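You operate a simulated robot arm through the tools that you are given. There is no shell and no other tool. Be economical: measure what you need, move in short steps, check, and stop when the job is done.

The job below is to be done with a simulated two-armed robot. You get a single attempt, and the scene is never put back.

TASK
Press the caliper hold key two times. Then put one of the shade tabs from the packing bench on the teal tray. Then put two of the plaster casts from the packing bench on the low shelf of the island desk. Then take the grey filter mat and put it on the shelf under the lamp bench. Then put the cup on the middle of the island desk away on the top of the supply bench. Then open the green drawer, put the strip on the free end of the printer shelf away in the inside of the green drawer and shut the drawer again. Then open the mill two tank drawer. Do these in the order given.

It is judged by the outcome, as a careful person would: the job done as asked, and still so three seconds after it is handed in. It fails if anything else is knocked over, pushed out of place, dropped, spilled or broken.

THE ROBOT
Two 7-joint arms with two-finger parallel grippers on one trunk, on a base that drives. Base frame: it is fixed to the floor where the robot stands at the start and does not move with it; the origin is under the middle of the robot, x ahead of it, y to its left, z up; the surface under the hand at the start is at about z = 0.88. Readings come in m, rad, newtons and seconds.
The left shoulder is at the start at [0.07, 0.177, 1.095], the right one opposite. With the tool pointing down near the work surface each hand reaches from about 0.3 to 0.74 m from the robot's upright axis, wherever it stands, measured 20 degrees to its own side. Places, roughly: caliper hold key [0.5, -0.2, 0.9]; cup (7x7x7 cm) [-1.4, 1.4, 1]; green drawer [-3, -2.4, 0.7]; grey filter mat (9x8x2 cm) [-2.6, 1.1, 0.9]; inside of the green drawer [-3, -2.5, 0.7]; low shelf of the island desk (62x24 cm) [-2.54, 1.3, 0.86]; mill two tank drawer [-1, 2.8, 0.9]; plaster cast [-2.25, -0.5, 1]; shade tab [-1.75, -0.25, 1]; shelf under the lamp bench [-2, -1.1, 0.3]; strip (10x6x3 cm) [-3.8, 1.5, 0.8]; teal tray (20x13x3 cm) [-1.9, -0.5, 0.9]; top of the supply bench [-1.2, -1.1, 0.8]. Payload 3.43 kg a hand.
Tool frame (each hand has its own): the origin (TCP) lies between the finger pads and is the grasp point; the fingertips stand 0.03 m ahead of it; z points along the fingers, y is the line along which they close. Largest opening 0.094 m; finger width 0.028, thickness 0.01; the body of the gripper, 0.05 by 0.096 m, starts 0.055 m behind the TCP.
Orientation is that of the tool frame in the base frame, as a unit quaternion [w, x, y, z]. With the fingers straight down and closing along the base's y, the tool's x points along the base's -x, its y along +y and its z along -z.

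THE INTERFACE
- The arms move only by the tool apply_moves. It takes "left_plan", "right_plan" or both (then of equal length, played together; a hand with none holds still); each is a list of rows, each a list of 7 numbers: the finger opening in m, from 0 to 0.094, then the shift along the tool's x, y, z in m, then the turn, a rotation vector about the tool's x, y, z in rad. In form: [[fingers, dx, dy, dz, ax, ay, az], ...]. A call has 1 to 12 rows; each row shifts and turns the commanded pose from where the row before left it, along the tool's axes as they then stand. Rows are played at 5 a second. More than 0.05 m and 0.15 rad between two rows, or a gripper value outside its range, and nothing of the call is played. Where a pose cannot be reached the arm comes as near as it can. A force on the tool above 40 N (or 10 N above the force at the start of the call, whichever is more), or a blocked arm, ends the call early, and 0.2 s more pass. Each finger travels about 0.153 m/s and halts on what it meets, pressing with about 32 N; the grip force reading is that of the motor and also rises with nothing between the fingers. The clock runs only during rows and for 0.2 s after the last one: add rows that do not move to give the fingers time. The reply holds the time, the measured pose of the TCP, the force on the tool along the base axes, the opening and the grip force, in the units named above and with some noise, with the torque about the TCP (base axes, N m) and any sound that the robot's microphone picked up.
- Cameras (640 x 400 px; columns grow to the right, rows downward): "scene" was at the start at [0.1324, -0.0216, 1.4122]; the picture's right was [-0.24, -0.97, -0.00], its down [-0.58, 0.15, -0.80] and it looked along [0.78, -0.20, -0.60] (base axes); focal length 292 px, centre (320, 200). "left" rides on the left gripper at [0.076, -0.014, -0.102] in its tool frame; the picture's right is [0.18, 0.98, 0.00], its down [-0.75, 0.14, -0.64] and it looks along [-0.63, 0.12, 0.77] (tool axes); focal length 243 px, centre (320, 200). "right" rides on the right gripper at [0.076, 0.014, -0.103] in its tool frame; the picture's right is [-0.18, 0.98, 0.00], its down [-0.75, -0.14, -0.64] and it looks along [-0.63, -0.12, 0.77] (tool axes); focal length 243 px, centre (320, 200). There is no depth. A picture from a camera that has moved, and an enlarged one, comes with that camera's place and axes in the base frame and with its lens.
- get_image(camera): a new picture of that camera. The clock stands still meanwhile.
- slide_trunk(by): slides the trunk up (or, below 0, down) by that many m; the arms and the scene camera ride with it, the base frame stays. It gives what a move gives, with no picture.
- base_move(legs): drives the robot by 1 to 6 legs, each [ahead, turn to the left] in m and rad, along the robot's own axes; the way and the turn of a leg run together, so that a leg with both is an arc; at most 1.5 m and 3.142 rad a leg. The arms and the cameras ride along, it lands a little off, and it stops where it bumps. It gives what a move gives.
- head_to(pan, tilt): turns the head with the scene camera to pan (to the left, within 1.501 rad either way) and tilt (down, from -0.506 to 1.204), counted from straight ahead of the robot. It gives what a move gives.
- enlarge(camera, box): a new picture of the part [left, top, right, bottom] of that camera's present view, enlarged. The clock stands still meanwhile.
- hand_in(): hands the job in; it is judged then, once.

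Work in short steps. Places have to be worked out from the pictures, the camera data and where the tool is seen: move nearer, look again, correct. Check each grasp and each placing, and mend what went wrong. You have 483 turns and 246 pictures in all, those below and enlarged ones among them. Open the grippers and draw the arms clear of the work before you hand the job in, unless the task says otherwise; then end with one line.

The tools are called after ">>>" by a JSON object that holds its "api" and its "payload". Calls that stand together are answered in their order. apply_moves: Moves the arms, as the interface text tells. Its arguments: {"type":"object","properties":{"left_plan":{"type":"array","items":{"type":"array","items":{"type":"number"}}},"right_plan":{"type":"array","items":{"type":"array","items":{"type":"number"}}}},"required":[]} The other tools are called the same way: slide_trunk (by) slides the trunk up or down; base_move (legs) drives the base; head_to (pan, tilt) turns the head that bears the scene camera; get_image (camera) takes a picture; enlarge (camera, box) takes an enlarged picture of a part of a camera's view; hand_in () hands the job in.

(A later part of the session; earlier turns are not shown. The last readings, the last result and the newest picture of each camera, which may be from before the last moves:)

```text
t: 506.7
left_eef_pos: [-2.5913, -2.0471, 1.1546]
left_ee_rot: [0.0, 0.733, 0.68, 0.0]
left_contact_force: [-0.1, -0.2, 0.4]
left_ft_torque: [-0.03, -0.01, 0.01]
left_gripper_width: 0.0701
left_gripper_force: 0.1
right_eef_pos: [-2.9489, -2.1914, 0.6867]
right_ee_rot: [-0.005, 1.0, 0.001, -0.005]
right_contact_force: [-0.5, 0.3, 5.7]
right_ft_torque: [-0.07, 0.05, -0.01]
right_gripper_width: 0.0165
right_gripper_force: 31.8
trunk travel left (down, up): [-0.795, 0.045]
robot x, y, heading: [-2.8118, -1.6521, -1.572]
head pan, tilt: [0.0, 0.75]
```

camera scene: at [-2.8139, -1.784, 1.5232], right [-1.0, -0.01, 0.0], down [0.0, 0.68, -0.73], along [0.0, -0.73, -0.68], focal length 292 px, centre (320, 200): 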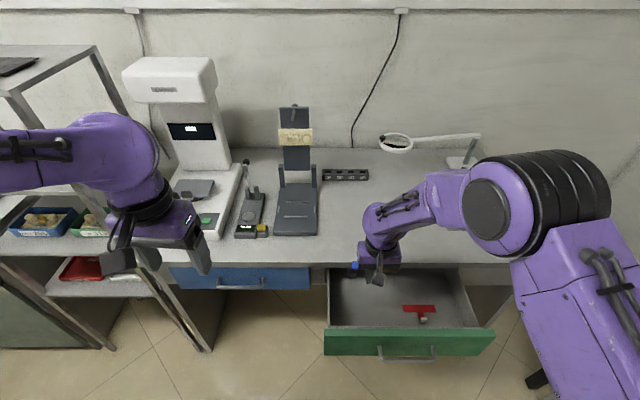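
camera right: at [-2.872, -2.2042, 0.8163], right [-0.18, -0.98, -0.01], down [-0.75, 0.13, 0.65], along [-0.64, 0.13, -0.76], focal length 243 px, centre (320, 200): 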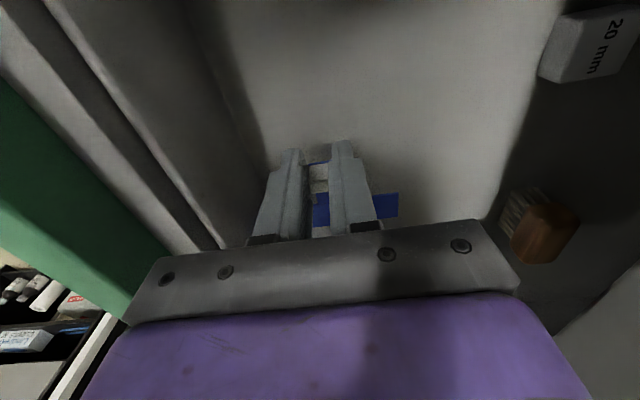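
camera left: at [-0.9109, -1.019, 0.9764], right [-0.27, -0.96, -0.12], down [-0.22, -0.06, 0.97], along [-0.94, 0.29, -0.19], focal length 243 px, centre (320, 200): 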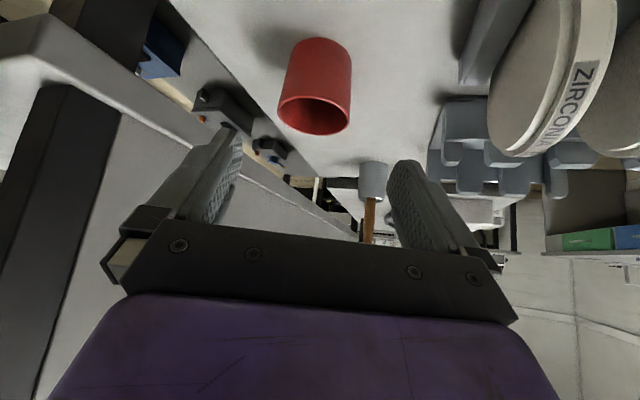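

Contact with the drawer floor. Release and rise.

>>> {"api": "apply_moves", "payload": {"right_plan": [[0.03, 0, 0, 0, 0, 0, 0], [0.04, 0, 0, 0, 0, 0, 0], [0.04, 0, 0, -0.03, 0, 0, 0], [0.04, 0, 0, -0.045, 0, 0, 0], [0.04, 0, 0, -0.045, 0, 0, 0], [0.04, 0, 0, -0.045, 0, 0, 0], [0.04, 0, 0, -0.045, 0, 0, 0], [0.04, 0, 0, -0.045, 0, 0, 0], [0.04, 0, 0, 0, 0, 0, 0]]}}

>>> {"api": "enlarge", "payload": {"camera": "scene", "box": [310, 210, 510, 370]}}

```text
t: 508.7
left_eef_pos: [-2.5905, -2.0476, 1.1547]
left_ee_rot: [0.0, 0.733, 0.68, 0.001]
left_contact_force: [-0.2, 0.6, -0.2]
left_ft_torque: [-0.01, 0.03, -0.01]
left_gripper_width: 0.0699
left_gripper_force: 0.1
right_eef_pos: [-2.9458, -2.1924, 0.9439]
right_ee_rot: [-0.007, 1.0, 0.0, -0.004]
right_contact_force: [-0.4, -0.3, 0.3]
right_ft_torque: [0.02, 0.05, 0.03]
right_gripper_width: 0.0402
right_gripper_force: 0.1
trunk travel left (down, up): [-0.795, 0.045]
robot x, y, heading: [-2.8123, -1.6493, -1.569]
head pan, tilt: [0.0, 0.75]
```

```text
2.50 times, centred on (410, 290) of scene
camera zoom: at [-2.814, -1.7854, 1.523], right [-1.0, -0.01, 0.0], down [0.0, 0.68, -0.73], along [0.0, -0.73, -0.68], focal length 731 px, centre (95, -25)
```

zoom: 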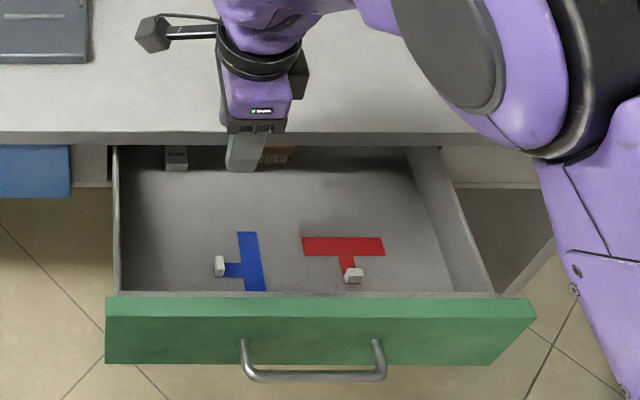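

The blue strip lies flat in the drawer. Back the base off 0.3 m, turn the hand back, lower the trunk and pitch the hand forward to push the drawer shut.

>>> {"api": "base_move", "payload": {"legs": [[-0.3, 0]]}}

>>> {"api": "apply_moves", "payload": {"right_plan": [[0.0, 0, 0, 0, 0, 0, -0.15], [0.0, 0, 0, 0, 0, 0, -0.15], [0.0, 0, 0, 0, 0, 0, -0.15], [0.0, 0, 0, 0, 0, 0, -0.15], [0.0, 0, 0, 0, 0, 0, -0.15], [0.0, 0, 0, 0, 0, 0, -0.15], [0.0, 0, 0, 0, 0, 0, -0.15], [0.0, 0, 0, 0, 0, 0, -0.15], [0.0, 0, 0, 0, 0, 0, -0.15], [0.0, 0, 0, 0, 0, 0, -0.15], [0.0, 0, 0, 0, 0, 0, -0.07]]}}

>>> {"api": "slide_trunk", "payload": {"by": -0.2}}

>>> {"api": "apply_moves", "payload": {"right_plan": [[0.0, 0, 0, 0, 0, -0.15, 0], [0.0, 0, 0, 0, 0, -0.15, 0], [0.0, 0, 0, 0, 0, -0.15, 0], [0.0, 0, 0, 0, 0, -0.15, 0], [0.0, 0, 0, 0, 0, -0.15, 0], [0.0, 0, 0, 0, 0, -0.15, 0], [0.0, 0, 0, 0, 0, -0.15, 0], [0.0, 0, 0, 0, 0, -0.15, 0], [0.0, 0, 0, 0, 0, -0.1, 0], [0.0, 0, 0, 0, 0, 0, 0]]}}

>>> {"api": "get_image", "payload": {"camera": "scene"}}

```text
t: 510.7
left_eef_pos: [-2.5916, -1.7542, 1.153]
left_ee_rot: [0.0, 0.734, 0.68, 0.0]
left_contact_force: [0.0, -0.3, 0.4]
left_ft_torque: [0.04, -0.02, 0.0]
left_gripper_width: 0.0699
left_gripper_force: 0.2
right_eef_pos: [-2.9491, -1.8954, 0.9437]
right_ee_rot: [-0.006, 1.0, 0.0, -0.005]
right_contact_force: [-0.1, -0.3, 0.2]
right_ft_torque: [0.03, -0.01, -0.04]
right_gripper_width: 0.0402
right_gripper_force: 0.0
trunk travel left (down, up): [-0.795, 0.045]
robot x, y, heading: [-2.8136, -1.3544, -1.569]
head pan, tilt: [0.0, 0.75]
```

```text
t: 513.1
left_eef_pos: [-2.5929, -1.7517, 1.1558]
left_ee_rot: [0.0, 0.733, 0.68, 0.0]
left_contact_force: [0.1, 0.3, -0.2]
left_ft_torque: [0.0, 0.01, -0.02]
left_gripper_width: 0.07
left_gripper_force: 0.1
right_eef_pos: [-2.9485, -1.8952, 0.9447]
right_ee_rot: [-0.007, 0.707, 0.707, 0.001]
right_contact_force: [-0.1, -0.8, -0.3]
right_ft_torque: [0.0, -0.02, 0.0]
right_gripper_width: 0.0
right_gripper_force: 31.9
trunk travel left (down, up): [-0.795, 0.045]
robot x, y, heading: [-2.819, -1.352, -1.567]
head pan, tilt: [0.0, 0.75]
```

```text
t: 515.3
left_eef_pos: [-2.592, -1.7535, 0.9538]
left_ee_rot: [-0.001, 0.733, 0.68, 0.001]
left_contact_force: [-0.2, -1.0, 0.0]
left_ft_torque: [0.0, -0.02, -0.01]
left_gripper_width: 0.0701
left_gripper_force: 0.1
right_eef_pos: [-2.9494, -1.8945, 0.7444]
right_ee_rot: [-0.007, 0.708, 0.706, 0.0]
right_contact_force: [-0.5, -0.1, -0.4]
right_ft_torque: [-0.01, 0.01, 0.03]
right_gripper_width: 0.0001
right_gripper_force: 32.1
trunk travel left (down, up): [-0.595, 0.245]
robot x, y, heading: [-2.8115, -1.3559, -1.565]
head pan, tilt: [0.0, 0.75]
```

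```text
t: 517.5
left_eef_pos: [-2.593, -1.751, 0.9546]
left_ee_rot: [0.0, 0.733, 0.68, 0.001]
left_contact_force: [0.4, 0.8, 0.3]
left_ft_torque: [-0.04, 0.03, 0.0]
left_gripper_width: 0.0701
left_gripper_force: 0.1
right_eef_pos: [-2.9517, -1.8942, 0.7453]
right_ee_rot: [0.421, 0.565, 0.565, -0.43]
right_contact_force: [-0.1, 0.4, 0.1]
right_ft_torque: [-0.01, -0.03, 0.01]
right_gripper_width: 0.0
right_gripper_force: 32.1
trunk travel left (down, up): [-0.595, 0.245]
robot x, y, heading: [-2.8159, -1.3555, -1.564]
head pan, tilt: [0.0, 0.75]
```

```text
99 pictures are left
camera scene: at [-2.8154, -1.4884, 1.3232], right [-1.0, 0.0, 0.0], down [0.0, 0.68, -0.73], along [0.0, -0.73, -0.68], focal length 292 px, centre (320, 200)
```

scene: 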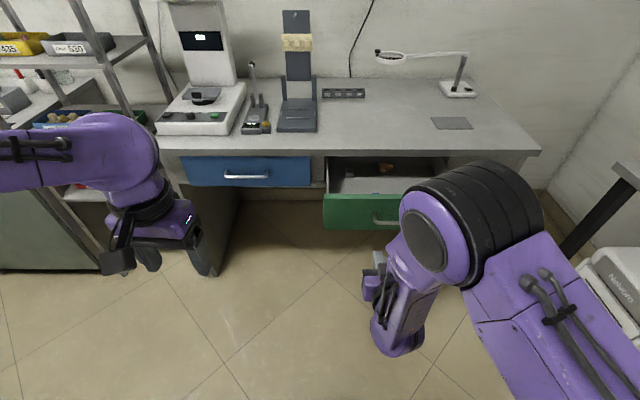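

Hand points forward. Shift to x≈-2.90, z≈0.70 (beside the handle), then drive forward to touch the front.

>>> {"api": "apply_moves", "payload": {"right_plan": [[0.0, 0.018, 0.025, 0.005, 0, 0, 0], [0.0, 0.018, 0.027, 0.005, 0, 0, 0], [0.0, 0, 0, 0, 0, 0, 0]]}}

>>> {"api": "base_move", "payload": {"legs": [[0.13, 0]]}}

>>> {"api": "get_image", "payload": {"camera": "scene"}}

>>> {"api": "get_image", "payload": {"camera": "right"}}

```text
t: 518.3
left_eef_pos: [-2.5934, -1.7528, 0.9542]
left_ee_rot: [-0.001, 0.733, 0.68, 0.001]
left_contact_force: [-0.3, -0.4, 0.2]
left_ft_torque: [-0.03, -0.03, -0.02]
left_gripper_width: 0.07
left_gripper_force: 0.2
right_eef_pos: [-2.8972, -1.8939, 0.706]
right_ee_rot: [0.422, 0.563, 0.568, -0.427]
right_contact_force: [-0.1, -0.6, 0.3]
right_ft_torque: [0.03, 0.0, 0.0]
right_gripper_width: 0.0
right_gripper_force: 32.5
trunk travel left (down, up): [-0.595, 0.245]
robot x, y, heading: [-2.8121, -1.3581, -1.562]
head pan, tilt: [0.0, 0.75]
```

```text
t: 519.6
left_eef_pos: [-2.5917, -1.8831, 0.9539]
left_ee_rot: [-0.001, 0.733, 0.68, 0.0]
left_contact_force: [0.4, -0.6, -0.6]
left_ft_torque: [0.05, 0.01, -0.03]
left_gripper_width: 0.0699
left_gripper_force: 0.1
right_eef_pos: [-2.8964, -2.0278, 0.707]
right_ee_rot: [0.422, 0.563, 0.567, -0.428]
right_contact_force: [-1.0, 0.1, -0.5]
right_ft_torque: [-0.03, 0.0, -0.02]
right_gripper_width: 0.0
right_gripper_force: 32.1
trunk travel left (down, up): [-0.595, 0.245]
robot x, y, heading: [-2.8087, -1.4884, -1.563]
head pan, tilt: [0.0, 0.75]
```

```text
98 pictures are left
camera scene: at [-2.8147, -1.6203, 1.3231], right [-1.0, -0.01, 0.0], down [0.0, 0.68, -0.73], along [0.0, -0.73, -0.68], focal length 292 px, centre (320, 200)
```

scene: 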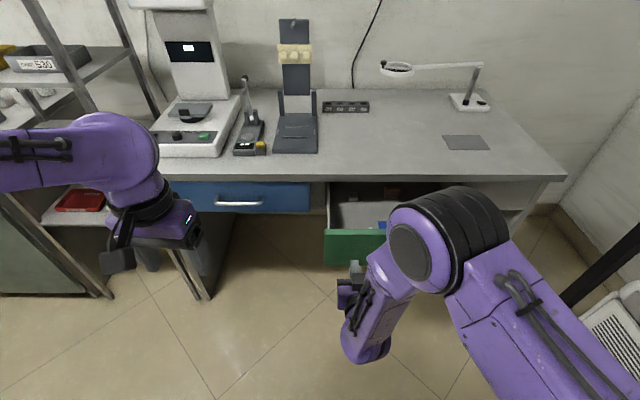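

```text
97 pictures are left
camera right: at [-2.8837, -1.905, 0.6619], right [0.98, -0.05, 0.17], down [-0.13, 0.41, 0.9], along [-0.11, -0.91, 0.39], focal length 243 px, centre (320, 200)
```

right: 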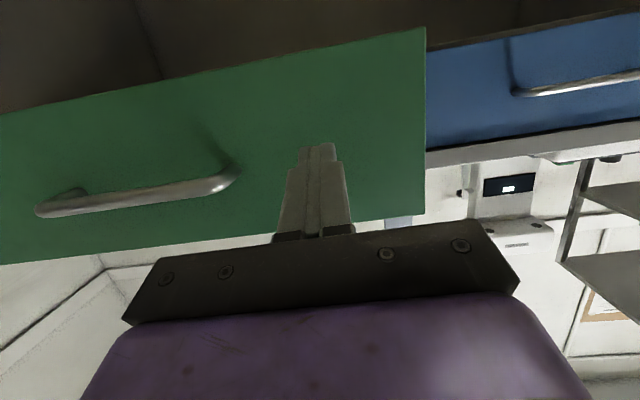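

Drive forward 0.2 m pushing the drawer.

>>> {"api": "base_move", "payload": {"legs": [[0.2, 0]]}}

>>> {"api": "get_image", "payload": {"camera": "scene"}}

```text
t: 521.2
left_eef_pos: [-2.5901, -2.0846, 0.9533]
left_ee_rot: [-0.001, 0.732, 0.681, 0.001]
left_contact_force: [-0.1, -0.4, -0.1]
left_ft_torque: [0.02, 0.0, 0.01]
left_gripper_width: 0.0699
left_gripper_force: 0.0
right_eef_pos: [-2.8937, -2.2262, 0.7061]
right_ee_rot: [0.422, 0.563, 0.568, -0.426]
right_contact_force: [-0.3, -0.9, 0.2]
right_ft_torque: [0.0, 0.0, 0.01]
right_gripper_width: 0.0
right_gripper_force: 31.8
trunk travel left (down, up): [-0.595, 0.245]
robot x, y, heading: [-2.812, -1.6868, -1.561]
head pan, tilt: [0.0, 0.75]
```

```text
96 pictures are left
camera scene: at [-2.813, -1.8207, 1.323], right [-1.0, -0.01, 0.0], down [-0.01, 0.68, -0.73], along [0.01, -0.73, -0.68], focal length 292 px, centre (320, 200)
```

scene: 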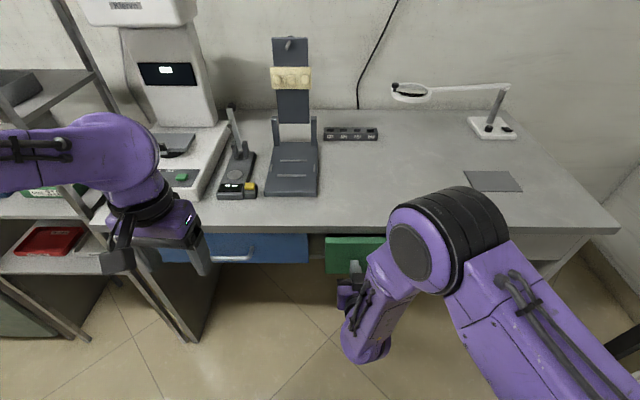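

Nearly shut. Push another 6 cm.

>>> {"api": "base_move", "payload": {"legs": [[0.05, 0]]}}

>>> {"api": "get_image", "payload": {"camera": "right"}}

>>> {"api": "get_image", "payload": {"camera": "scene"}}

```text
t: 522.2
left_eef_pos: [-2.5892, -2.1252, 0.9546]
left_ee_rot: [0.0, 0.732, 0.681, 0.002]
left_contact_force: [-0.3, 0.1, -0.8]
left_ft_torque: [0.04, 0.01, 0.0]
left_gripper_width: 0.0699
left_gripper_force: 0.0
right_eef_pos: [-2.8935, -2.2636, 0.7066]
right_ee_rot: [0.421, 0.564, 0.568, -0.427]
right_contact_force: [-0.4, 0.5, -0.4]
right_ft_torque: [-0.01, 0.03, 0.0]
right_gripper_width: 0.0002
right_gripper_force: 31.9
trunk travel left (down, up): [-0.595, 0.245]
robot x, y, heading: [-2.8123, -1.7283, -1.566]
head pan, tilt: [0.0, 0.75]
stopped in leg 1: the force on the tool passed its limit at 290 N (the readings are from after the stop); the commanded pose is now the measured one
```

```text
95 pictures are left
camera right: at [-2.8806, -2.1429, 0.6616], right [0.98, -0.05, 0.17], down [-0.13, 0.4, 0.91], along [-0.11, -0.91, 0.39], focal length 243 px, centre (320, 200)
```

right: 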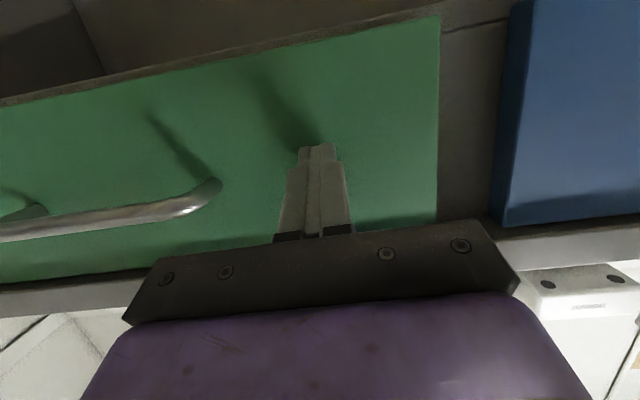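

```text
94 pictures are left
camera scene: at [-2.8128, -1.8616, 1.3231], right [-1.0, -0.01, 0.0], down [0.0, 0.68, -0.73], along [0.0, -0.73, -0.68], focal length 292 px, centre (320, 200)
```

scene: 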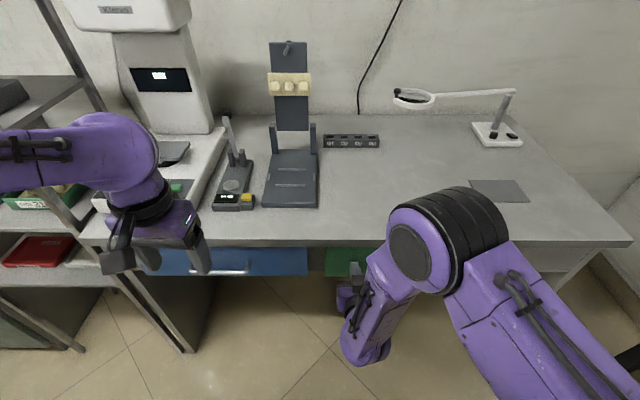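

The drawer hit its stop. Back off and inspect.

>>> {"api": "base_move", "payload": {"legs": [[-0.3, 0]]}}

>>> {"api": "get_image", "payload": {"camera": "scene"}}

```text
t: 524.2
left_eef_pos: [-2.5925, -1.8281, 0.9549]
left_ee_rot: [0.0, 0.734, 0.679, 0.001]
left_contact_force: [1.4, 1.0, 0.3]
left_ft_torque: [0.0, 0.02, -0.01]
left_gripper_width: 0.07
left_gripper_force: 0.0
right_eef_pos: [-2.8965, -1.9652, 0.7051]
right_ee_rot: [0.421, 0.565, 0.566, -0.428]
right_contact_force: [0.5, -0.2, 0.3]
right_ft_torque: [0.01, 0.02, -0.01]
right_gripper_width: 0.0001
right_gripper_force: 32.3
trunk travel left (down, up): [-0.595, 0.245]
robot x, y, heading: [-2.8107, -1.4346, -1.568]
head pan, tilt: [0.0, 0.75]
```

```text
93 pictures are left
camera scene: at [-2.8148, -1.563, 1.3232], right [-1.0, 0.0, 0.0], down [0.0, 0.68, -0.73], along [0.0, -0.73, -0.68], focal length 292 px, centre (320, 200)
```

scene: 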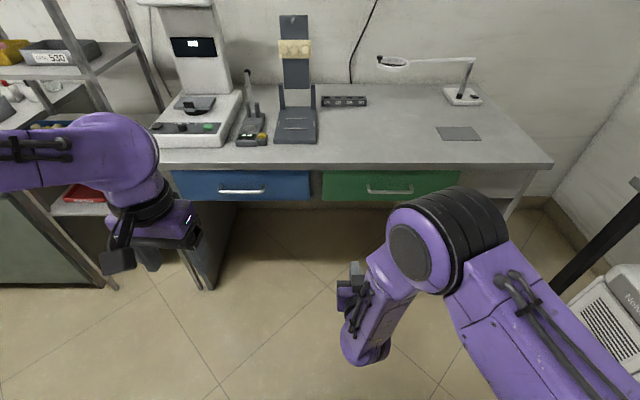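

Drawer shut flush. Restore the right hand, raise the trunk, and look down at my own base to judge its width for the narrow north aisle.

>>> {"api": "slide_trunk", "payload": {"by": 0.2}}

>>> {"api": "apply_moves", "payload": {"right_plan": [[0.03, 0, 0, 0, 0, 0.15, 0], [0.03, 0, 0, 0, 0, 0.15, 0], [0.03, 0, 0, 0, 0, 0.15, 0], [0.03, 0, 0, 0, 0, 0.15, 0], [0.03, 0, 0, 0, 0, 0.15, 0], [0.03, 0, 0, 0, 0, 0.15, 0], [0.03, 0, 0, 0, 0, 0.15, 0], [0.03, 0, 0, 0, 0, 0.15, 0], [0.03, 0, 0, 0, 0, 0.1, 0], [0.03, 0.04, -0.02, -0.02, 0, 0, 0], [0.03, 0.04, -0.02, -0.02, 0, 0, 0], [0.03, 0.04, -0.02, -0.02, 0, 0, 0]]}}

>>> {"api": "head_to", "payload": {"pan": 0.9, "tilt": 1.2}}

>>> {"api": "get_image", "payload": {"camera": "scene"}}

```text
t: 526.4
left_eef_pos: [-2.5924, -1.8274, 1.154]
left_ee_rot: [0.0, 0.734, 0.679, 0.001]
left_contact_force: [-0.2, 0.9, -0.1]
left_ft_torque: [0.03, 0.05, 0.0]
left_gripper_width: 0.0696
left_gripper_force: 0.1
right_eef_pos: [-2.8973, -1.9656, 0.9056]
right_ee_rot: [0.42, 0.566, 0.566, -0.427]
right_contact_force: [-0.3, 0.4, 0.5]
right_ft_torque: [0.03, 0.02, -0.01]
right_gripper_width: 0.0
right_gripper_force: 32.3
trunk travel left (down, up): [-0.795, 0.045]
robot x, y, heading: [-2.8128, -1.4263, -1.567]
head pan, tilt: [0.0, 0.75]
```

```text
t: 529.0
left_eef_pos: [-2.5934, -1.8266, 1.1542]
left_ee_rot: [0.001, 0.735, 0.679, 0.001]
left_contact_force: [0.8, -0.3, -0.2]
left_ft_torque: [-0.02, -0.03, -0.01]
left_gripper_width: 0.0702
left_gripper_force: 0.1
right_eef_pos: [-2.9557, -1.846, 0.9672]
right_ee_rot: [-0.006, 0.709, 0.705, 0.003]
right_contact_force: [-0.9, 0.5, -0.7]
right_ft_torque: [0.01, -0.01, 0.02]
right_gripper_width: 0.0299
right_gripper_force: 0.1
trunk travel left (down, up): [-0.795, 0.045]
robot x, y, heading: [-2.8129, -1.4305, -1.571]
head pan, tilt: [0.0, 0.75]
```

```text
t: 530.2
left_eef_pos: [-2.5933, -1.8284, 1.154]
left_ee_rot: [0.0, 0.734, 0.679, 0.002]
left_contact_force: [-0.3, 0.0, -0.4]
left_ft_torque: [0.04, 0.01, 0.0]
left_gripper_width: 0.07
left_gripper_force: 0.0
right_eef_pos: [-2.9565, -1.8479, 0.9658]
right_ee_rot: [-0.009, 0.709, 0.705, 0.002]
right_contact_force: [-0.7, 0.2, -0.4]
right_ft_torque: [0.02, -0.03, -0.01]
right_gripper_width: 0.0299
right_gripper_force: 0.0
trunk travel left (down, up): [-0.795, 0.045]
robot x, y, heading: [-2.8104, -1.43, -1.568]
head pan, tilt: [0.901, 1.201]
```

```text
92 pictures are left
camera scene: at [-2.7714, -1.5154, 1.4914], right [-0.62, -0.78, 0.0], down [-0.73, 0.58, -0.36], along [0.28, -0.23, -0.93], focal length 292 px, centre (320, 200)
```

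scene: 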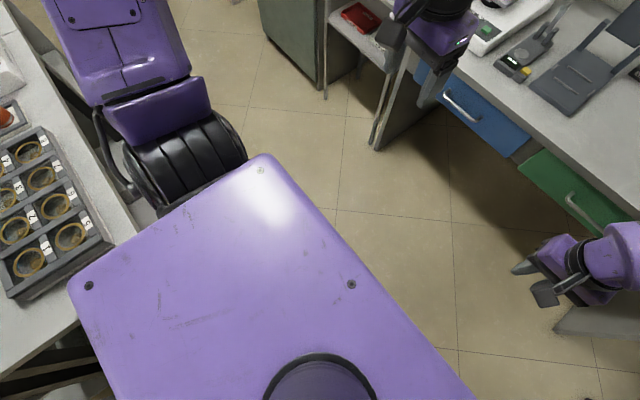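

Trunk plate hides the base. Drive around: west/north, then to the aisle south of the island.

>>> {"api": "base_move", "payload": {"legs": [[0, -1.571], [0.13, 0], [0, -1.571], [1.4, 0], [0.38, 0], [0, -1.571]]}}

>>> {"api": "base_move", "payload": {"legs": [[1.45, 0], [1.45, 0]]}}

```text
t: 551.5
left_eef_pos: [-2.5315, 0.5429, 1.1533]
left_ee_rot: [0.0, 0.058, 0.998, -0.001]
left_contact_force: [-0.3, 0.6, 0.0]
left_ft_torque: [-0.02, -0.04, 0.01]
left_gripper_width: 0.07
left_gripper_force: 0.1
right_eef_pos: [-2.5259, 0.1791, 0.9648]
right_ee_rot: [-0.006, 0.021, 1.0, -0.005]
right_contact_force: [0.1, -0.1, -0.6]
right_ft_torque: [0.01, 0.0, 0.0]
right_gripper_width: 0.0301
right_gripper_force: 0.0
trunk travel left (down, up): [-0.795, 0.045]
robot x, y, heading: [-2.9387, 0.3389, -0.035]
head pan, tilt: [0.901, 1.201]
```

```text
t: 565.4
left_eef_pos: [0.3508, 0.438, 1.1534]
left_ee_rot: [-0.002, 0.056, 0.998, 0.001]
left_contact_force: [-0.3, 0.8, -0.1]
left_ft_torque: [0.01, 0.03, 0.03]
left_gripper_width: 0.0698
left_gripper_force: 0.0
right_eef_pos: [0.3573, 0.0759, 0.9665]
right_ee_rot: [-0.007, 0.019, 1.0, -0.004]
right_contact_force: [0.0, -0.5, 0.0]
right_ft_torque: [-0.01, 0.03, 0.01]
right_gripper_width: 0.0299
right_gripper_force: 0.0
trunk travel left (down, up): [-0.795, 0.045]
robot x, y, heading: [-0.0549, 0.2326, -0.03]
head pan, tilt: [0.901, 1.201]
```

Raise the right hand, back off from the bench, and turn north; look at the north aisle.

>>> {"api": "apply_moves", "payload": {"right_plan": [[0.03, 0, 0, -0.05, 0, 0, 0], [0.03, 0, 0, -0.05, 0, 0, 0], [0.03, 0, 0, -0.05, 0, 0, 0], [0.03, 0, 0, -0.05, 0, 0, 0]]}}

>>> {"api": "base_move", "payload": {"legs": [[-0.08, 0], [0, 1.6], [0.75, 0]]}}

>>> {"api": "head_to", "payload": {"pan": 0.4, "tilt": 0.55}}

>>> {"api": "get_image", "payload": {"camera": "scene"}}

```text
t: 566.4
left_eef_pos: [0.3492, 0.4384, 1.1549]
left_ee_rot: [0.0, 0.057, 0.998, 0.0]
left_contact_force: [0.0, -0.1, 0.6]
left_ft_torque: [-0.02, -0.01, 0.0]
left_gripper_width: 0.0701
left_gripper_force: 0.0
right_eef_pos: [0.3616, 0.0788, 1.1673]
right_ee_rot: [-0.007, 0.02, 1.0, -0.004]
right_contact_force: [-0.1, -0.5, 0.5]
right_ft_torque: [0.01, -0.01, -0.01]
right_gripper_width: 0.0301
right_gripper_force: 0.0
trunk travel left (down, up): [-0.795, 0.045]
robot x, y, heading: [-0.0537, 0.2269, -0.032]
head pan, tilt: [0.901, 1.201]
```

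```text
t: 575.0
left_eef_pos: [-0.3089, 1.3947, 1.1545]
left_ee_rot: [-0.001, -0.663, 0.748, 0.0]
left_contact_force: [-1.3, 1.2, -0.1]
left_ft_torque: [0.02, 0.01, 0.0]
left_gripper_width: 0.0699
left_gripper_force: 0.0
right_eef_pos: [0.0529, 1.4031, 1.1679]
right_ee_rot: [-0.002, -0.689, 0.725, -0.008]
right_contact_force: [0.1, -0.2, 0.5]
right_ft_torque: [-0.03, -0.01, 0.03]
right_gripper_width: 0.0298
right_gripper_force: 0.1
trunk travel left (down, up): [-0.795, 0.045]
robot x, y, heading: [-0.1057, 0.991, 1.531]
head pan, tilt: [0.901, 1.201]
```

```text
t: 576.0
left_eef_pos: [-0.3083, 1.3944, 1.1542]
left_ee_rot: [-0.001, -0.663, 0.749, -0.001]
left_contact_force: [-0.8, -0.5, 0.1]
left_ft_torque: [0.0, 0.02, -0.03]
left_gripper_width: 0.0699
left_gripper_force: 0.2
right_eef_pos: [0.053, 1.4037, 1.1677]
right_ee_rot: [-0.002, -0.689, 0.725, -0.008]
right_contact_force: [-0.1, 0.4, -0.4]
right_ft_torque: [0.0, 0.01, 0.0]
right_gripper_width: 0.0297
right_gripper_force: 0.1
trunk travel left (down, up): [-0.795, 0.045]
robot x, y, heading: [-0.1073, 0.9892, 1.525]
head pan, tilt: [0.4, 0.55]
```

```text
91 pictures are left
camera scene: at [-0.1377, 1.1224, 1.5405], right [0.94, 0.35, 0.0], down [0.18, -0.49, -0.85], along [-0.3, 0.8, -0.52], focal length 292 px, centre (320, 200)
```

scene: 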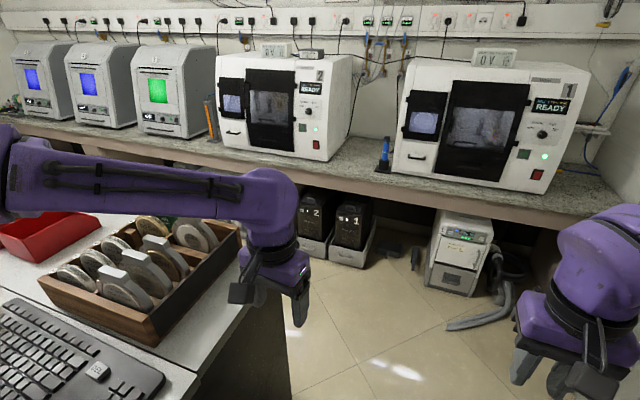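

Zoom on mill 2 for its drawers.

>>> {"api": "enlarge", "payload": {"camera": "scene", "box": [200, 50, 360, 170]}}

>>> {"api": "enlarge", "payload": {"camera": "scene", "box": [280, 150, 520, 340]}}

```text
3.33 times, centred on (280, 110) of scene
camera zoom: at [-0.1377, 1.1224, 1.5405], right [0.94, 0.35, 0.0], down [0.18, -0.49, -0.85], along [-0.3, 0.8, -0.52], focal length 974 px, centre (453, 500)
```

zoom: 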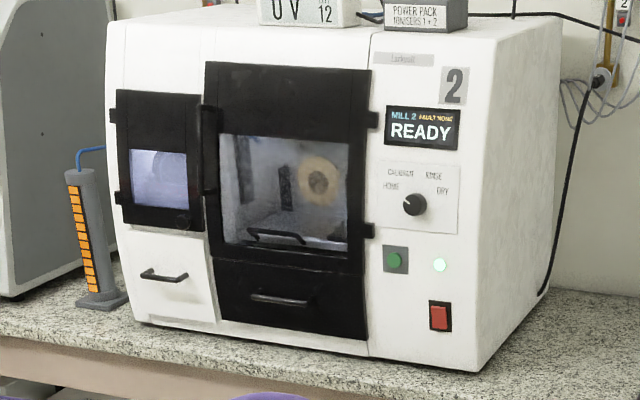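

```text
2.11 times, centred on (400, 245) of scene
camera zoom: at [-0.1377, 1.1224, 1.5405], right [0.94, 0.35, 0.0], down [0.18, -0.49, -0.85], along [-0.3, 0.8, -0.52], focal length 615 px, centre (152, 105)
```

zoom: 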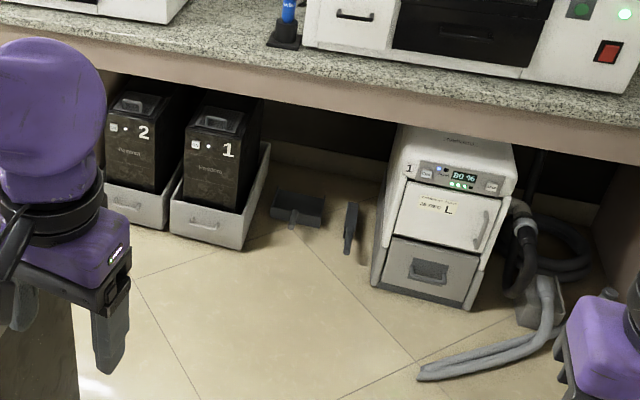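

Mill 2 (labelled "2") has a wide black drawer under the chamber with its handle at ≈(-1.04,2.62,0.92), matching the tank-drawer place. Drive into the aisle north of the island.

>>> {"api": "base_move", "payload": {"legs": [[1.02, 0.03], [0, 1.58]]}}

>>> {"api": "head_to", "payload": {"pan": 0, "tilt": 0.6}}

>>> {"api": "get_image", "payload": {"camera": "scene"}}

```text
t: 585.1
left_eef_pos: [-0.4748, 1.7769, 1.1542]
left_ee_rot: [0.001, 0.999, -0.034, 0.001]
left_contact_force: [-0.6, -0.1, 0.1]
left_ft_torque: [-0.01, 0.02, 0.0]
left_gripper_width: 0.0703
left_gripper_force: 0.1
right_eef_pos: [-0.5023, 2.137, 1.1671]
right_ee_rot: [-0.003, 1.0, 0.003, 0.006]
right_contact_force: [-0.3, -0.4, 0.1]
right_ft_torque: [0.01, -0.03, 0.04]
right_gripper_width: 0.0301
right_gripper_force: 0.0
trunk travel left (down, up): [-0.795, 0.045]
robot x, y, heading: [-0.0798, 2.0028, -3.132]
head pan, tilt: [0.4, 0.55]
```

```text
t: 586.0
left_eef_pos: [-0.4735, 1.7763, 1.1532]
left_ee_rot: [0.0, 0.999, -0.034, 0.001]
left_contact_force: [0.6, 0.4, -0.1]
left_ft_torque: [0.0, -0.01, -0.01]
left_gripper_width: 0.0701
left_gripper_force: 0.2
right_eef_pos: [-0.5013, 2.1361, 1.1669]
right_ee_rot: [-0.005, 1.0, 0.003, 0.008]
right_contact_force: [0.7, 0.3, -0.3]
right_ft_torque: [0.01, 0.02, -0.01]
right_gripper_width: 0.0297
right_gripper_force: 0.1
trunk travel left (down, up): [-0.795, 0.045]
robot x, y, heading: [-0.0781, 2.0001, -3.123]
head pan, tilt: [0.0, 0.6]
```

```text
88 pictures are left
camera scene: at [-0.2195, 1.999, 1.536], right [-0.01, 1.0, 0.0], down [0.56, 0.01, -0.83], along [-0.83, -0.01, -0.56], focal length 292 px, centre (320, 200)
```

scene: 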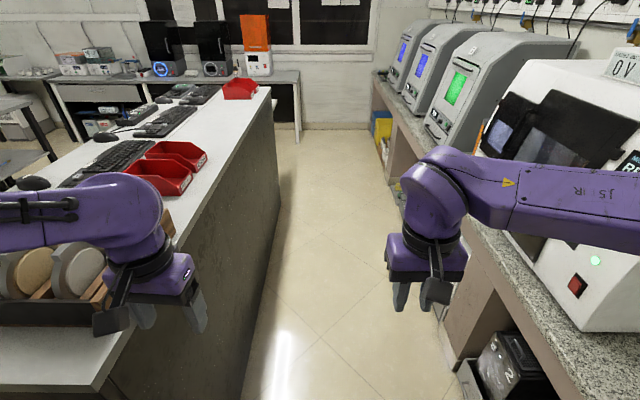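

Aisle is ~0.86 m wide (1.62–2.48). Drive in to x≈-0.93 and face the mill.

>>> {"api": "base_move", "payload": {"legs": [[0.85, 0], [0, -1.59]]}}

>>> {"api": "get_image", "payload": {"camera": "scene"}}

```text
t: 594.5
left_eef_pos: [-1.1614, 2.4049, 1.1547]
left_ee_rot: [-0.001, -0.667, 0.745, -0.001]
left_contact_force: [-0.7, 0.5, 0.6]
left_ft_torque: [0.0, 0.05, -0.02]
left_gripper_width: 0.0701
left_gripper_force: 0.0
right_eef_pos: [-0.7997, 2.4163, 1.1675]
right_ee_rot: [-0.002, -0.693, 0.721, -0.008]
right_contact_force: [0.1, -1.3, -0.1]
right_ft_torque: [0.01, -0.02, 0.04]
right_gripper_width: 0.0302
right_gripper_force: 0.1
trunk travel left (down, up): [-0.795, 0.045]
robot x, y, heading: [-0.9536, 1.9992, 1.535]
head pan, tilt: [0.0, 0.6]
```

```text
87 pictures are left
camera scene: at [-0.9524, 2.1381, 1.536], right [1.0, -0.03, 0.0], down [-0.02, -0.56, -0.83], along [0.03, 0.82, -0.57], focal length 292 px, centre (320, 200)
```

scene: 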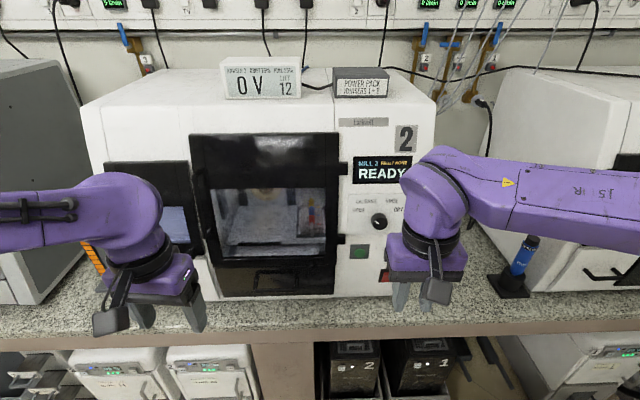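

>>> {"api": "enlarge", "payload": {"camera": "scene", "box": [180, 210, 360, 350]}}

```text
2.86 times, centred on (270, 280) of scene
camera zoom: at [-0.9524, 2.1381, 1.536], right [1.0, -0.03, 0.0], down [-0.02, -0.56, -0.83], along [0.03, 0.82, -0.57], focal length 835 px, centre (463, -29)
```

zoom: 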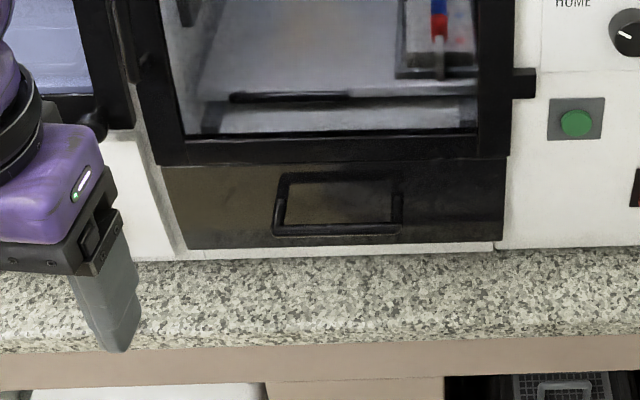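

Bar of the black tank drawer ≈(-1.05,2.64,0.90), ~5 cm standoff. Lower the trunk 0.15 m and pitch the left hand forward.

>>> {"api": "slide_trunk", "payload": {"by": -0.15}}

>>> {"api": "apply_moves", "payload": {"left_plan": [[0.05, -0.03, -0.02, 0.0, 0, 0, 0], [0.05, -0.03, -0.02, 0.0, 0, -0.1, 0], [0.05, 0, 0, 0, 0, -0.15, 0], [0.05, 0, 0, 0, 0, -0.15, 0], [0.05, 0, 0, 0, 0, -0.15, 0], [0.05, 0, 0, 0, 0, -0.15, 0], [0.05, 0, 0, 0, 0, -0.15, 0], [0.05, 0, 0, 0, 0, -0.15, 0], [0.05, 0, 0, 0, 0, -0.15, 0], [0.05, 0, 0, 0, 0, -0.1, 0], [0.05, 0, 0, 0, 0, 0, 0]]}}

>>> {"api": "get_image", "payload": {"camera": "scene"}}

```text
t: 596.2
left_eef_pos: [-1.1637, 2.4042, 1.0042]
left_ee_rot: [-0.002, -0.666, 0.746, 0.001]
left_contact_force: [0.0, 0.7, -0.3]
left_ft_torque: [0.01, -0.01, 0.0]
left_gripper_width: 0.0701
left_gripper_force: 0.0
right_eef_pos: [-0.7994, 2.4164, 1.0166]
right_ee_rot: [-0.002, -0.694, 0.72, -0.008]
right_contact_force: [0.0, -0.2, 0.7]
right_ft_torque: [-0.02, -0.01, 0.0]
right_gripper_width: 0.0301
right_gripper_force: 0.1
trunk travel left (down, up): [-0.645, 0.195]
robot x, y, heading: [-0.954, 2.0, 1.536]
head pan, tilt: [0.0, 0.6]
```

```text
t: 598.6
left_eef_pos: [-1.1027, 2.4998, 1.0095]
left_ee_rot: [0.436, -0.54, 0.605, 0.39]
left_contact_force: [0.6, -0.5, -0.2]
left_ft_torque: [-0.01, -0.02, 0.01]
left_gripper_width: 0.0498
left_gripper_force: 0.0
left hand out of reach, approached as far as the arm can: row 8, 9, 10
right_eef_pos: [-0.8006, 2.4165, 1.0169]
right_ee_rot: [-0.002, -0.693, 0.721, -0.008]
right_contact_force: [0.5, 0.3, 0.2]
right_ft_torque: [0.0, 0.01, 0.01]
right_gripper_width: 0.03
right_gripper_force: 0.1
trunk travel left (down, up): [-0.645, 0.195]
robot x, y, heading: [-0.9541, 1.9998, 1.534]
head pan, tilt: [0.0, 0.6]
```

```text
85 pictures are left
camera scene: at [-0.9522, 2.1378, 1.386], right [1.0, -0.03, 0.0], down [-0.02, -0.56, -0.83], along [0.03, 0.82, -0.56], focal length 292 px, centre (320, 200)
```

scene: 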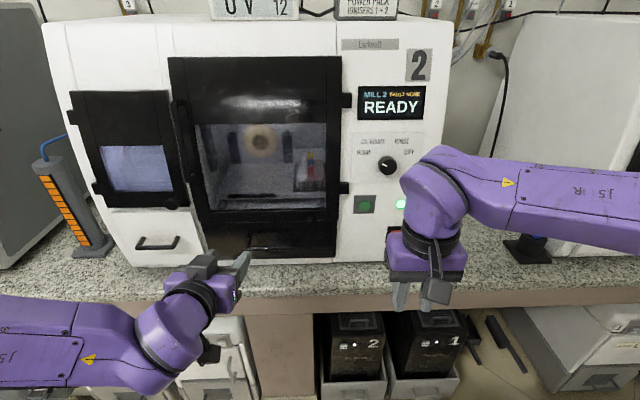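

Tool points forward, ~18° down. Roll the left hand -90°.

>>> {"api": "apply_moves", "payload": {"left_plan": [[0.06, 0, 0, 0, 0, 0, -0.15], [0.06, 0, 0, 0, 0, 0, -0.15], [0.06, 0, 0, 0, 0, 0, -0.15], [0.06, 0, 0, 0, 0, 0, -0.15], [0.06, 0, 0, 0, 0, 0, -0.15], [0.06, 0, 0, 0, 0, 0, -0.15], [0.06, 0, 0, 0, 0, 0, -0.15], [0.06, 0, 0, 0, 0, 0, -0.15], [0.06, 0, 0, 0, 0, 0, -0.15], [0.06, 0, 0, 0, 0, 0, -0.15], [0.06, 0, 0, 0, 0, 0, -0.07], [0.06, 0, 0, 0, 0, 0, 0]]}}

>>> {"api": "get_image", "payload": {"camera": "left"}}

>>> {"api": "enlarge", "payload": {"camera": "scene", "box": [150, 180, 350, 320]}}

```text
t: 601.2
left_eef_pos: [-1.1024, 2.5005, 1.0097]
left_ee_rot: [-0.585, 0.809, -0.047, 0.031]
left_contact_force: [-0.3, -0.1, 0.3]
left_ft_torque: [0.01, 0.02, 0.02]
left_gripper_width: 0.06
left_gripper_force: 0.0
right_eef_pos: [-0.8008, 2.4162, 1.0174]
right_ee_rot: [-0.003, -0.694, 0.72, -0.008]
right_contact_force: [0.2, -0.4, 0.4]
right_ft_torque: [0.04, 0.01, -0.02]
right_gripper_width: 0.03
right_gripper_force: 0.0
trunk travel left (down, up): [-0.645, 0.195]
robot x, y, heading: [-0.956, 1.9998, 1.54]
head pan, tilt: [0.0, 0.6]
```

```text
84 pictures are left
camera left: at [-1.037, 2.3976, 1.0539], right [0.14, -0.33, -0.93], down [-0.82, -0.56, 0.07], along [-0.55, 0.76, -0.35], focal length 243 px, centre (320, 200)
```

left: 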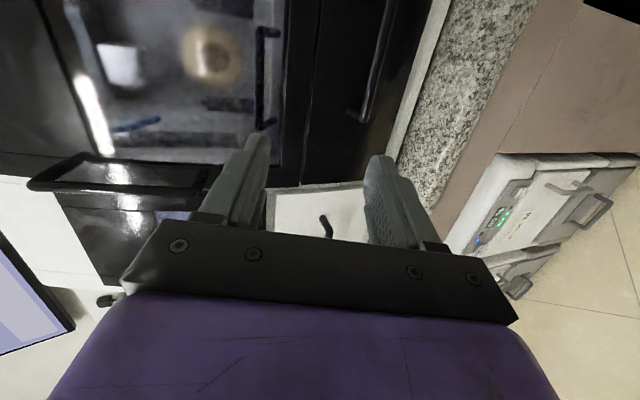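

```text
2.86 times, centred on (250, 250) of scene
camera zoom: at [-0.9525, 2.138, 1.386], right [1.0, -0.03, 0.0], down [-0.02, -0.56, -0.83], along [0.03, 0.82, -0.57], focal length 835 px, centre (520, 57)
```

zoom: 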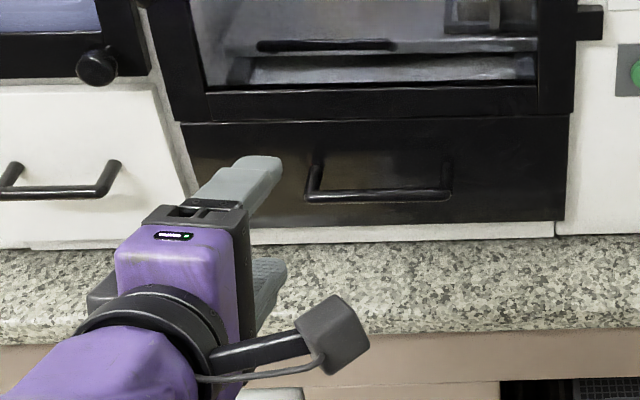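

Bar at (-1.047,2.625,0.915), front ≈2.675. Move to pre-grasp.

>>> {"api": "apply_moves", "payload": {"left_plan": [[0.06, 0.0143, 0.0163, 0.0205, 0, 0, 0], [0.06, 0.0143, 0.0163, 0.0205, 0, 0, 0], [0.06, 0.0143, 0.0163, 0.0205, 0, 0, 0], [0.06, 0, 0, 0, 0, 0, 0]]}}

>>> {"api": "get_image", "payload": {"camera": "left"}}

>>> {"api": "enlarge", "payload": {"camera": "scene", "box": [150, 180, 350, 320]}}

```text
t: 602.2
left_eef_pos: [-1.0564, 2.5363, 0.9452]
left_ee_rot: [-0.583, 0.81, -0.046, 0.032]
left_contact_force: [0.2, 0.5, 0.3]
left_ft_torque: [0.01, 0.01, 0.01]
left_gripper_width: 0.0598
left_gripper_force: 0.0
right_eef_pos: [-0.7996, 2.415, 1.0158]
right_ee_rot: [-0.002, -0.693, 0.721, -0.009]
right_contact_force: [-0.1, -0.8, -0.3]
right_ft_torque: [-0.02, 0.02, -0.02]
right_gripper_width: 0.0297
right_gripper_force: 0.1
trunk travel left (down, up): [-0.645, 0.195]
robot x, y, heading: [-0.9562, 1.9998, 1.538]
head pan, tilt: [0.0, 0.6]
```

```text
82 pictures are left
camera left: at [-0.9913, 2.435, 0.9904], right [0.15, -0.33, -0.93], down [-0.82, -0.56, 0.07], along [-0.55, 0.76, -0.35], focal length 243 px, centre (320, 200)
```

left: 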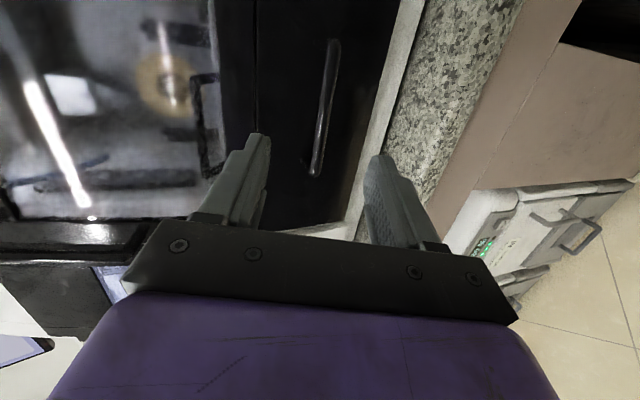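

```text
2.86 times, centred on (250, 250) of scene
camera zoom: at [-0.9526, 2.1377, 1.386], right [1.0, -0.03, 0.0], down [-0.02, -0.56, -0.83], along [0.03, 0.82, -0.56], focal length 835 px, centre (520, 57)
```

zoom: 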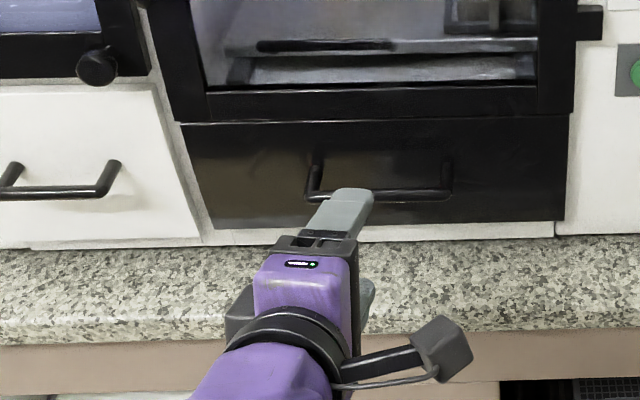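

Aligned. Narrow the opening to 4 cm, advance 7.7 cm to the bar.

>>> {"api": "apply_moves", "payload": {"left_plan": [[0.042, 0, 0.001, 0.03, 0, 0, 0], [0.042, 0, 0.001, 0.025, 0, 0, 0], [0.042, 0, 0.001, 0.022, 0, 0, 0], [0.042, 0, 0, 0, 0, 0, 0]]}}

>>> {"api": "get_image", "payload": {"camera": "left"}}

```text
t: 603.2
left_eef_pos: [-1.0479, 2.6055, 0.916]
left_ee_rot: [-0.583, 0.81, -0.046, 0.032]
left_contact_force: [0.8, 0.1, 0.1]
left_ft_torque: [-0.04, -0.01, 0.01]
left_gripper_width: 0.0422
left_gripper_force: 0.1
right_eef_pos: [-0.8, 2.4155, 1.017]
right_ee_rot: [-0.002, -0.693, 0.721, -0.008]
right_contact_force: [1.1, 0.2, 0.5]
right_ft_torque: [0.02, 0.02, 0.02]
right_gripper_width: 0.03
right_gripper_force: 0.0
trunk travel left (down, up): [-0.645, 0.195]
robot x, y, heading: [-0.9549, 1.9978, 1.536]
head pan, tilt: [0.0, 0.6]
```

```text
80 pictures are left
camera left: at [-0.9822, 2.5051, 0.9617], right [0.15, -0.33, -0.93], down [-0.82, -0.56, 0.07], along [-0.55, 0.76, -0.35], focal length 243 px, centre (320, 200)
```

left: 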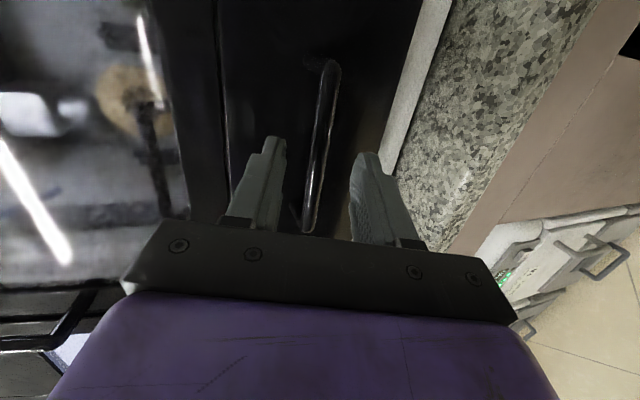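

Advance 1 cm more and close on the bar.

>>> {"api": "apply_moves", "payload": {"left_plan": [[0.042, 0, 0, 0.011, 0, 0, 0], [0.042, 0, 0, 0, 0, 0, 0], [0.02, 0, 0, 0, 0, 0, 0], [0.0, 0, 0, 0, 0, 0, 0], [0.0, 0, 0, 0, 0, 0, 0], [0.0, 0, 0, 0, 0, 0, 0]]}}

```text
t: 604.6
left_eef_pos: [-1.0463, 2.6185, 0.9129]
left_ee_rot: [-0.585, 0.809, -0.047, 0.032]
left_contact_force: [0.2, 3.3, 8.5]
left_ft_torque: [0.29, -1.38, 0.12]
left_gripper_width: 0.0125
left_gripper_force: 45.5
right_eef_pos: [-0.8011, 2.416, 1.017]
right_ee_rot: [-0.002, -0.693, 0.721, -0.009]
right_contact_force: [-0.2, -0.3, 0.0]
right_ft_torque: [0.01, -0.03, -0.02]
right_gripper_width: 0.03
right_gripper_force: 0.0
trunk travel left (down, up): [-0.645, 0.195]
robot x, y, heading: [-0.9593, 1.9996, 1.536]
head pan, tilt: [0.0, 0.6]
```

Gripped. Pull with the base 8 cm backward.

>>> {"api": "base_move", "payload": {"legs": [[-0.08, 0]]}}

>>> {"api": "get_image", "payload": {"camera": "scene"}}

```text
t: 605.7
left_eef_pos: [-1.0461, 2.5361, 0.9138]
left_ee_rot: [-0.584, 0.81, -0.048, 0.033]
left_contact_force: [13.3, 0.5, 8.1]
left_ft_torque: [0.28, -1.71, -0.82]
left_gripper_width: 0.0126
left_gripper_force: 44.9
right_eef_pos: [-0.8019, 2.3335, 1.0187]
right_ee_rot: [-0.003, -0.694, 0.72, -0.006]
right_contact_force: [-0.2, 0.1, -0.6]
right_ft_torque: [0.02, 0.01, 0.02]
right_gripper_width: 0.0299
right_gripper_force: 0.1
trunk travel left (down, up): [-0.645, 0.195]
robot x, y, heading: [-0.9581, 1.9228, 1.535]
head pan, tilt: [0.0, 0.6]
```

```text
79 pictures are left
camera scene: at [-0.952, 2.0557, 1.3863], right [1.0, -0.03, 0.0], down [-0.02, -0.56, -0.83], along [0.03, 0.83, -0.56], focal length 292 px, centre (320, 200)
```

scene: 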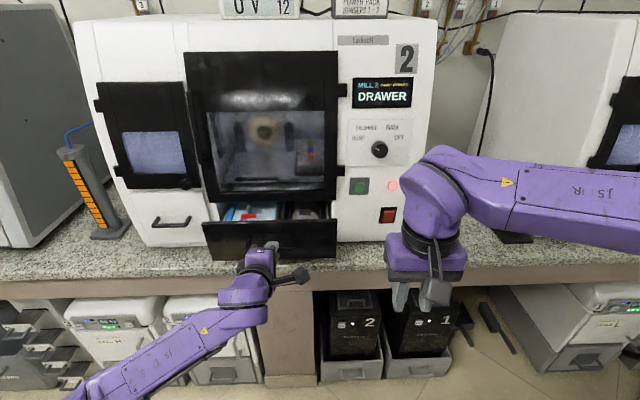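

Mill shows "DRAWER" — right one. Pull ~9 cm more with the arm.

>>> {"api": "apply_moves", "payload": {"left_plan": [[0.0, 0.0022, 0.0062, -0.0189, 0, 0, 0], [0.0, 0.0022, 0.0062, -0.0189, 0, 0, 0], [0.0, 0.0022, 0.0062, -0.0189, 0, 0, 0], [0.0, 0.0022, 0.0062, -0.0189, 0, 0, 0], [0.0, 0, 0, 0, 0, 0, 0]]}}

>>> {"api": "get_image", "payload": {"camera": "scene"}}

```text
t: 606.9
left_eef_pos: [-1.0452, 2.4569, 0.9132]
left_ee_rot: [-0.58, 0.812, -0.048, 0.034]
left_contact_force: [11.1, -2.0, 0.5]
left_ft_torque: [-0.04, -1.16, 0.42]
left_gripper_width: 0.0126
left_gripper_force: 45.1
right_eef_pos: [-0.8011, 2.3371, 1.0156]
right_ee_rot: [-0.002, -0.693, 0.721, -0.008]
right_contact_force: [-1.0, -0.8, 0.7]
right_ft_torque: [0.01, 0.01, 0.0]
right_gripper_width: 0.0301
right_gripper_force: 0.1
trunk travel left (down, up): [-0.645, 0.195]
robot x, y, heading: [-0.961, 1.9148, 1.539]
head pan, tilt: [0.0, 0.6]
```

```text
78 pictures are left
camera scene: at [-0.9525, 2.0583, 1.3859], right [1.0, -0.03, 0.0], down [-0.02, -0.56, -0.82], along [0.03, 0.82, -0.57], focal length 292 px, centre (320, 200)
```

scene: 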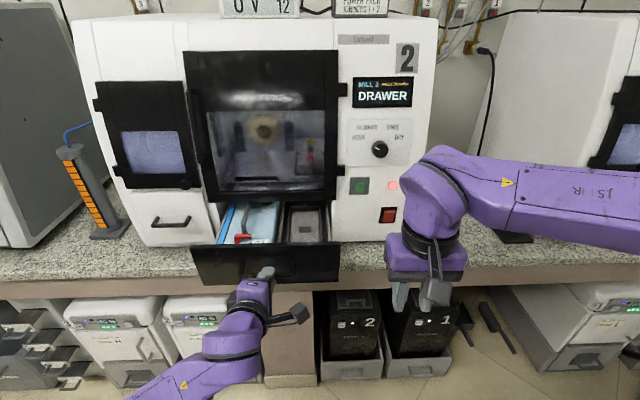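

Open ~16 cm. Pull a little more to see whether it is at its limit.

>>> {"api": "apply_moves", "payload": {"left_plan": [[0.0, 0.0017, 0.0047, -0.0142, 0, 0, 0], [0.0, 0.0017, 0.0047, -0.0142, 0, 0, 0], [0.0, 0.0011, 0.0031, -0.0095, 0, 0, 0], [0.0, 0, 0, 0, 0, 0, 0]]}}

```text
t: 607.6
left_eef_pos: [-1.0467, 2.4269, 0.9143]
left_ee_rot: [-0.571, 0.818, -0.051, 0.04]
left_contact_force: [10.6, 0.5, -13.6]
left_ft_torque: [-0.31, -1.03, 0.88]
left_gripper_width: 0.0128
left_gripper_force: 45.0
left hand out of reach, approached as far as the arm can: row 1, 2
right_eef_pos: [-0.8019, 2.3372, 1.0181]
right_ee_rot: [-0.002, -0.693, 0.721, -0.008]
right_contact_force: [0.1, 0.3, 0.0]
right_ft_torque: [0.02, -0.03, -0.01]
right_gripper_width: 0.0301
right_gripper_force: 0.1
trunk travel left (down, up): [-0.645, 0.195]
robot x, y, heading: [-0.9551, 1.9207, 1.533]
head pan, tilt: [0.0, 0.6]
stopped in row 3 (left hand): the force on the tool passed its limit at 43 N (the readings are from after the stop); the commanded pose is now the measured one
```

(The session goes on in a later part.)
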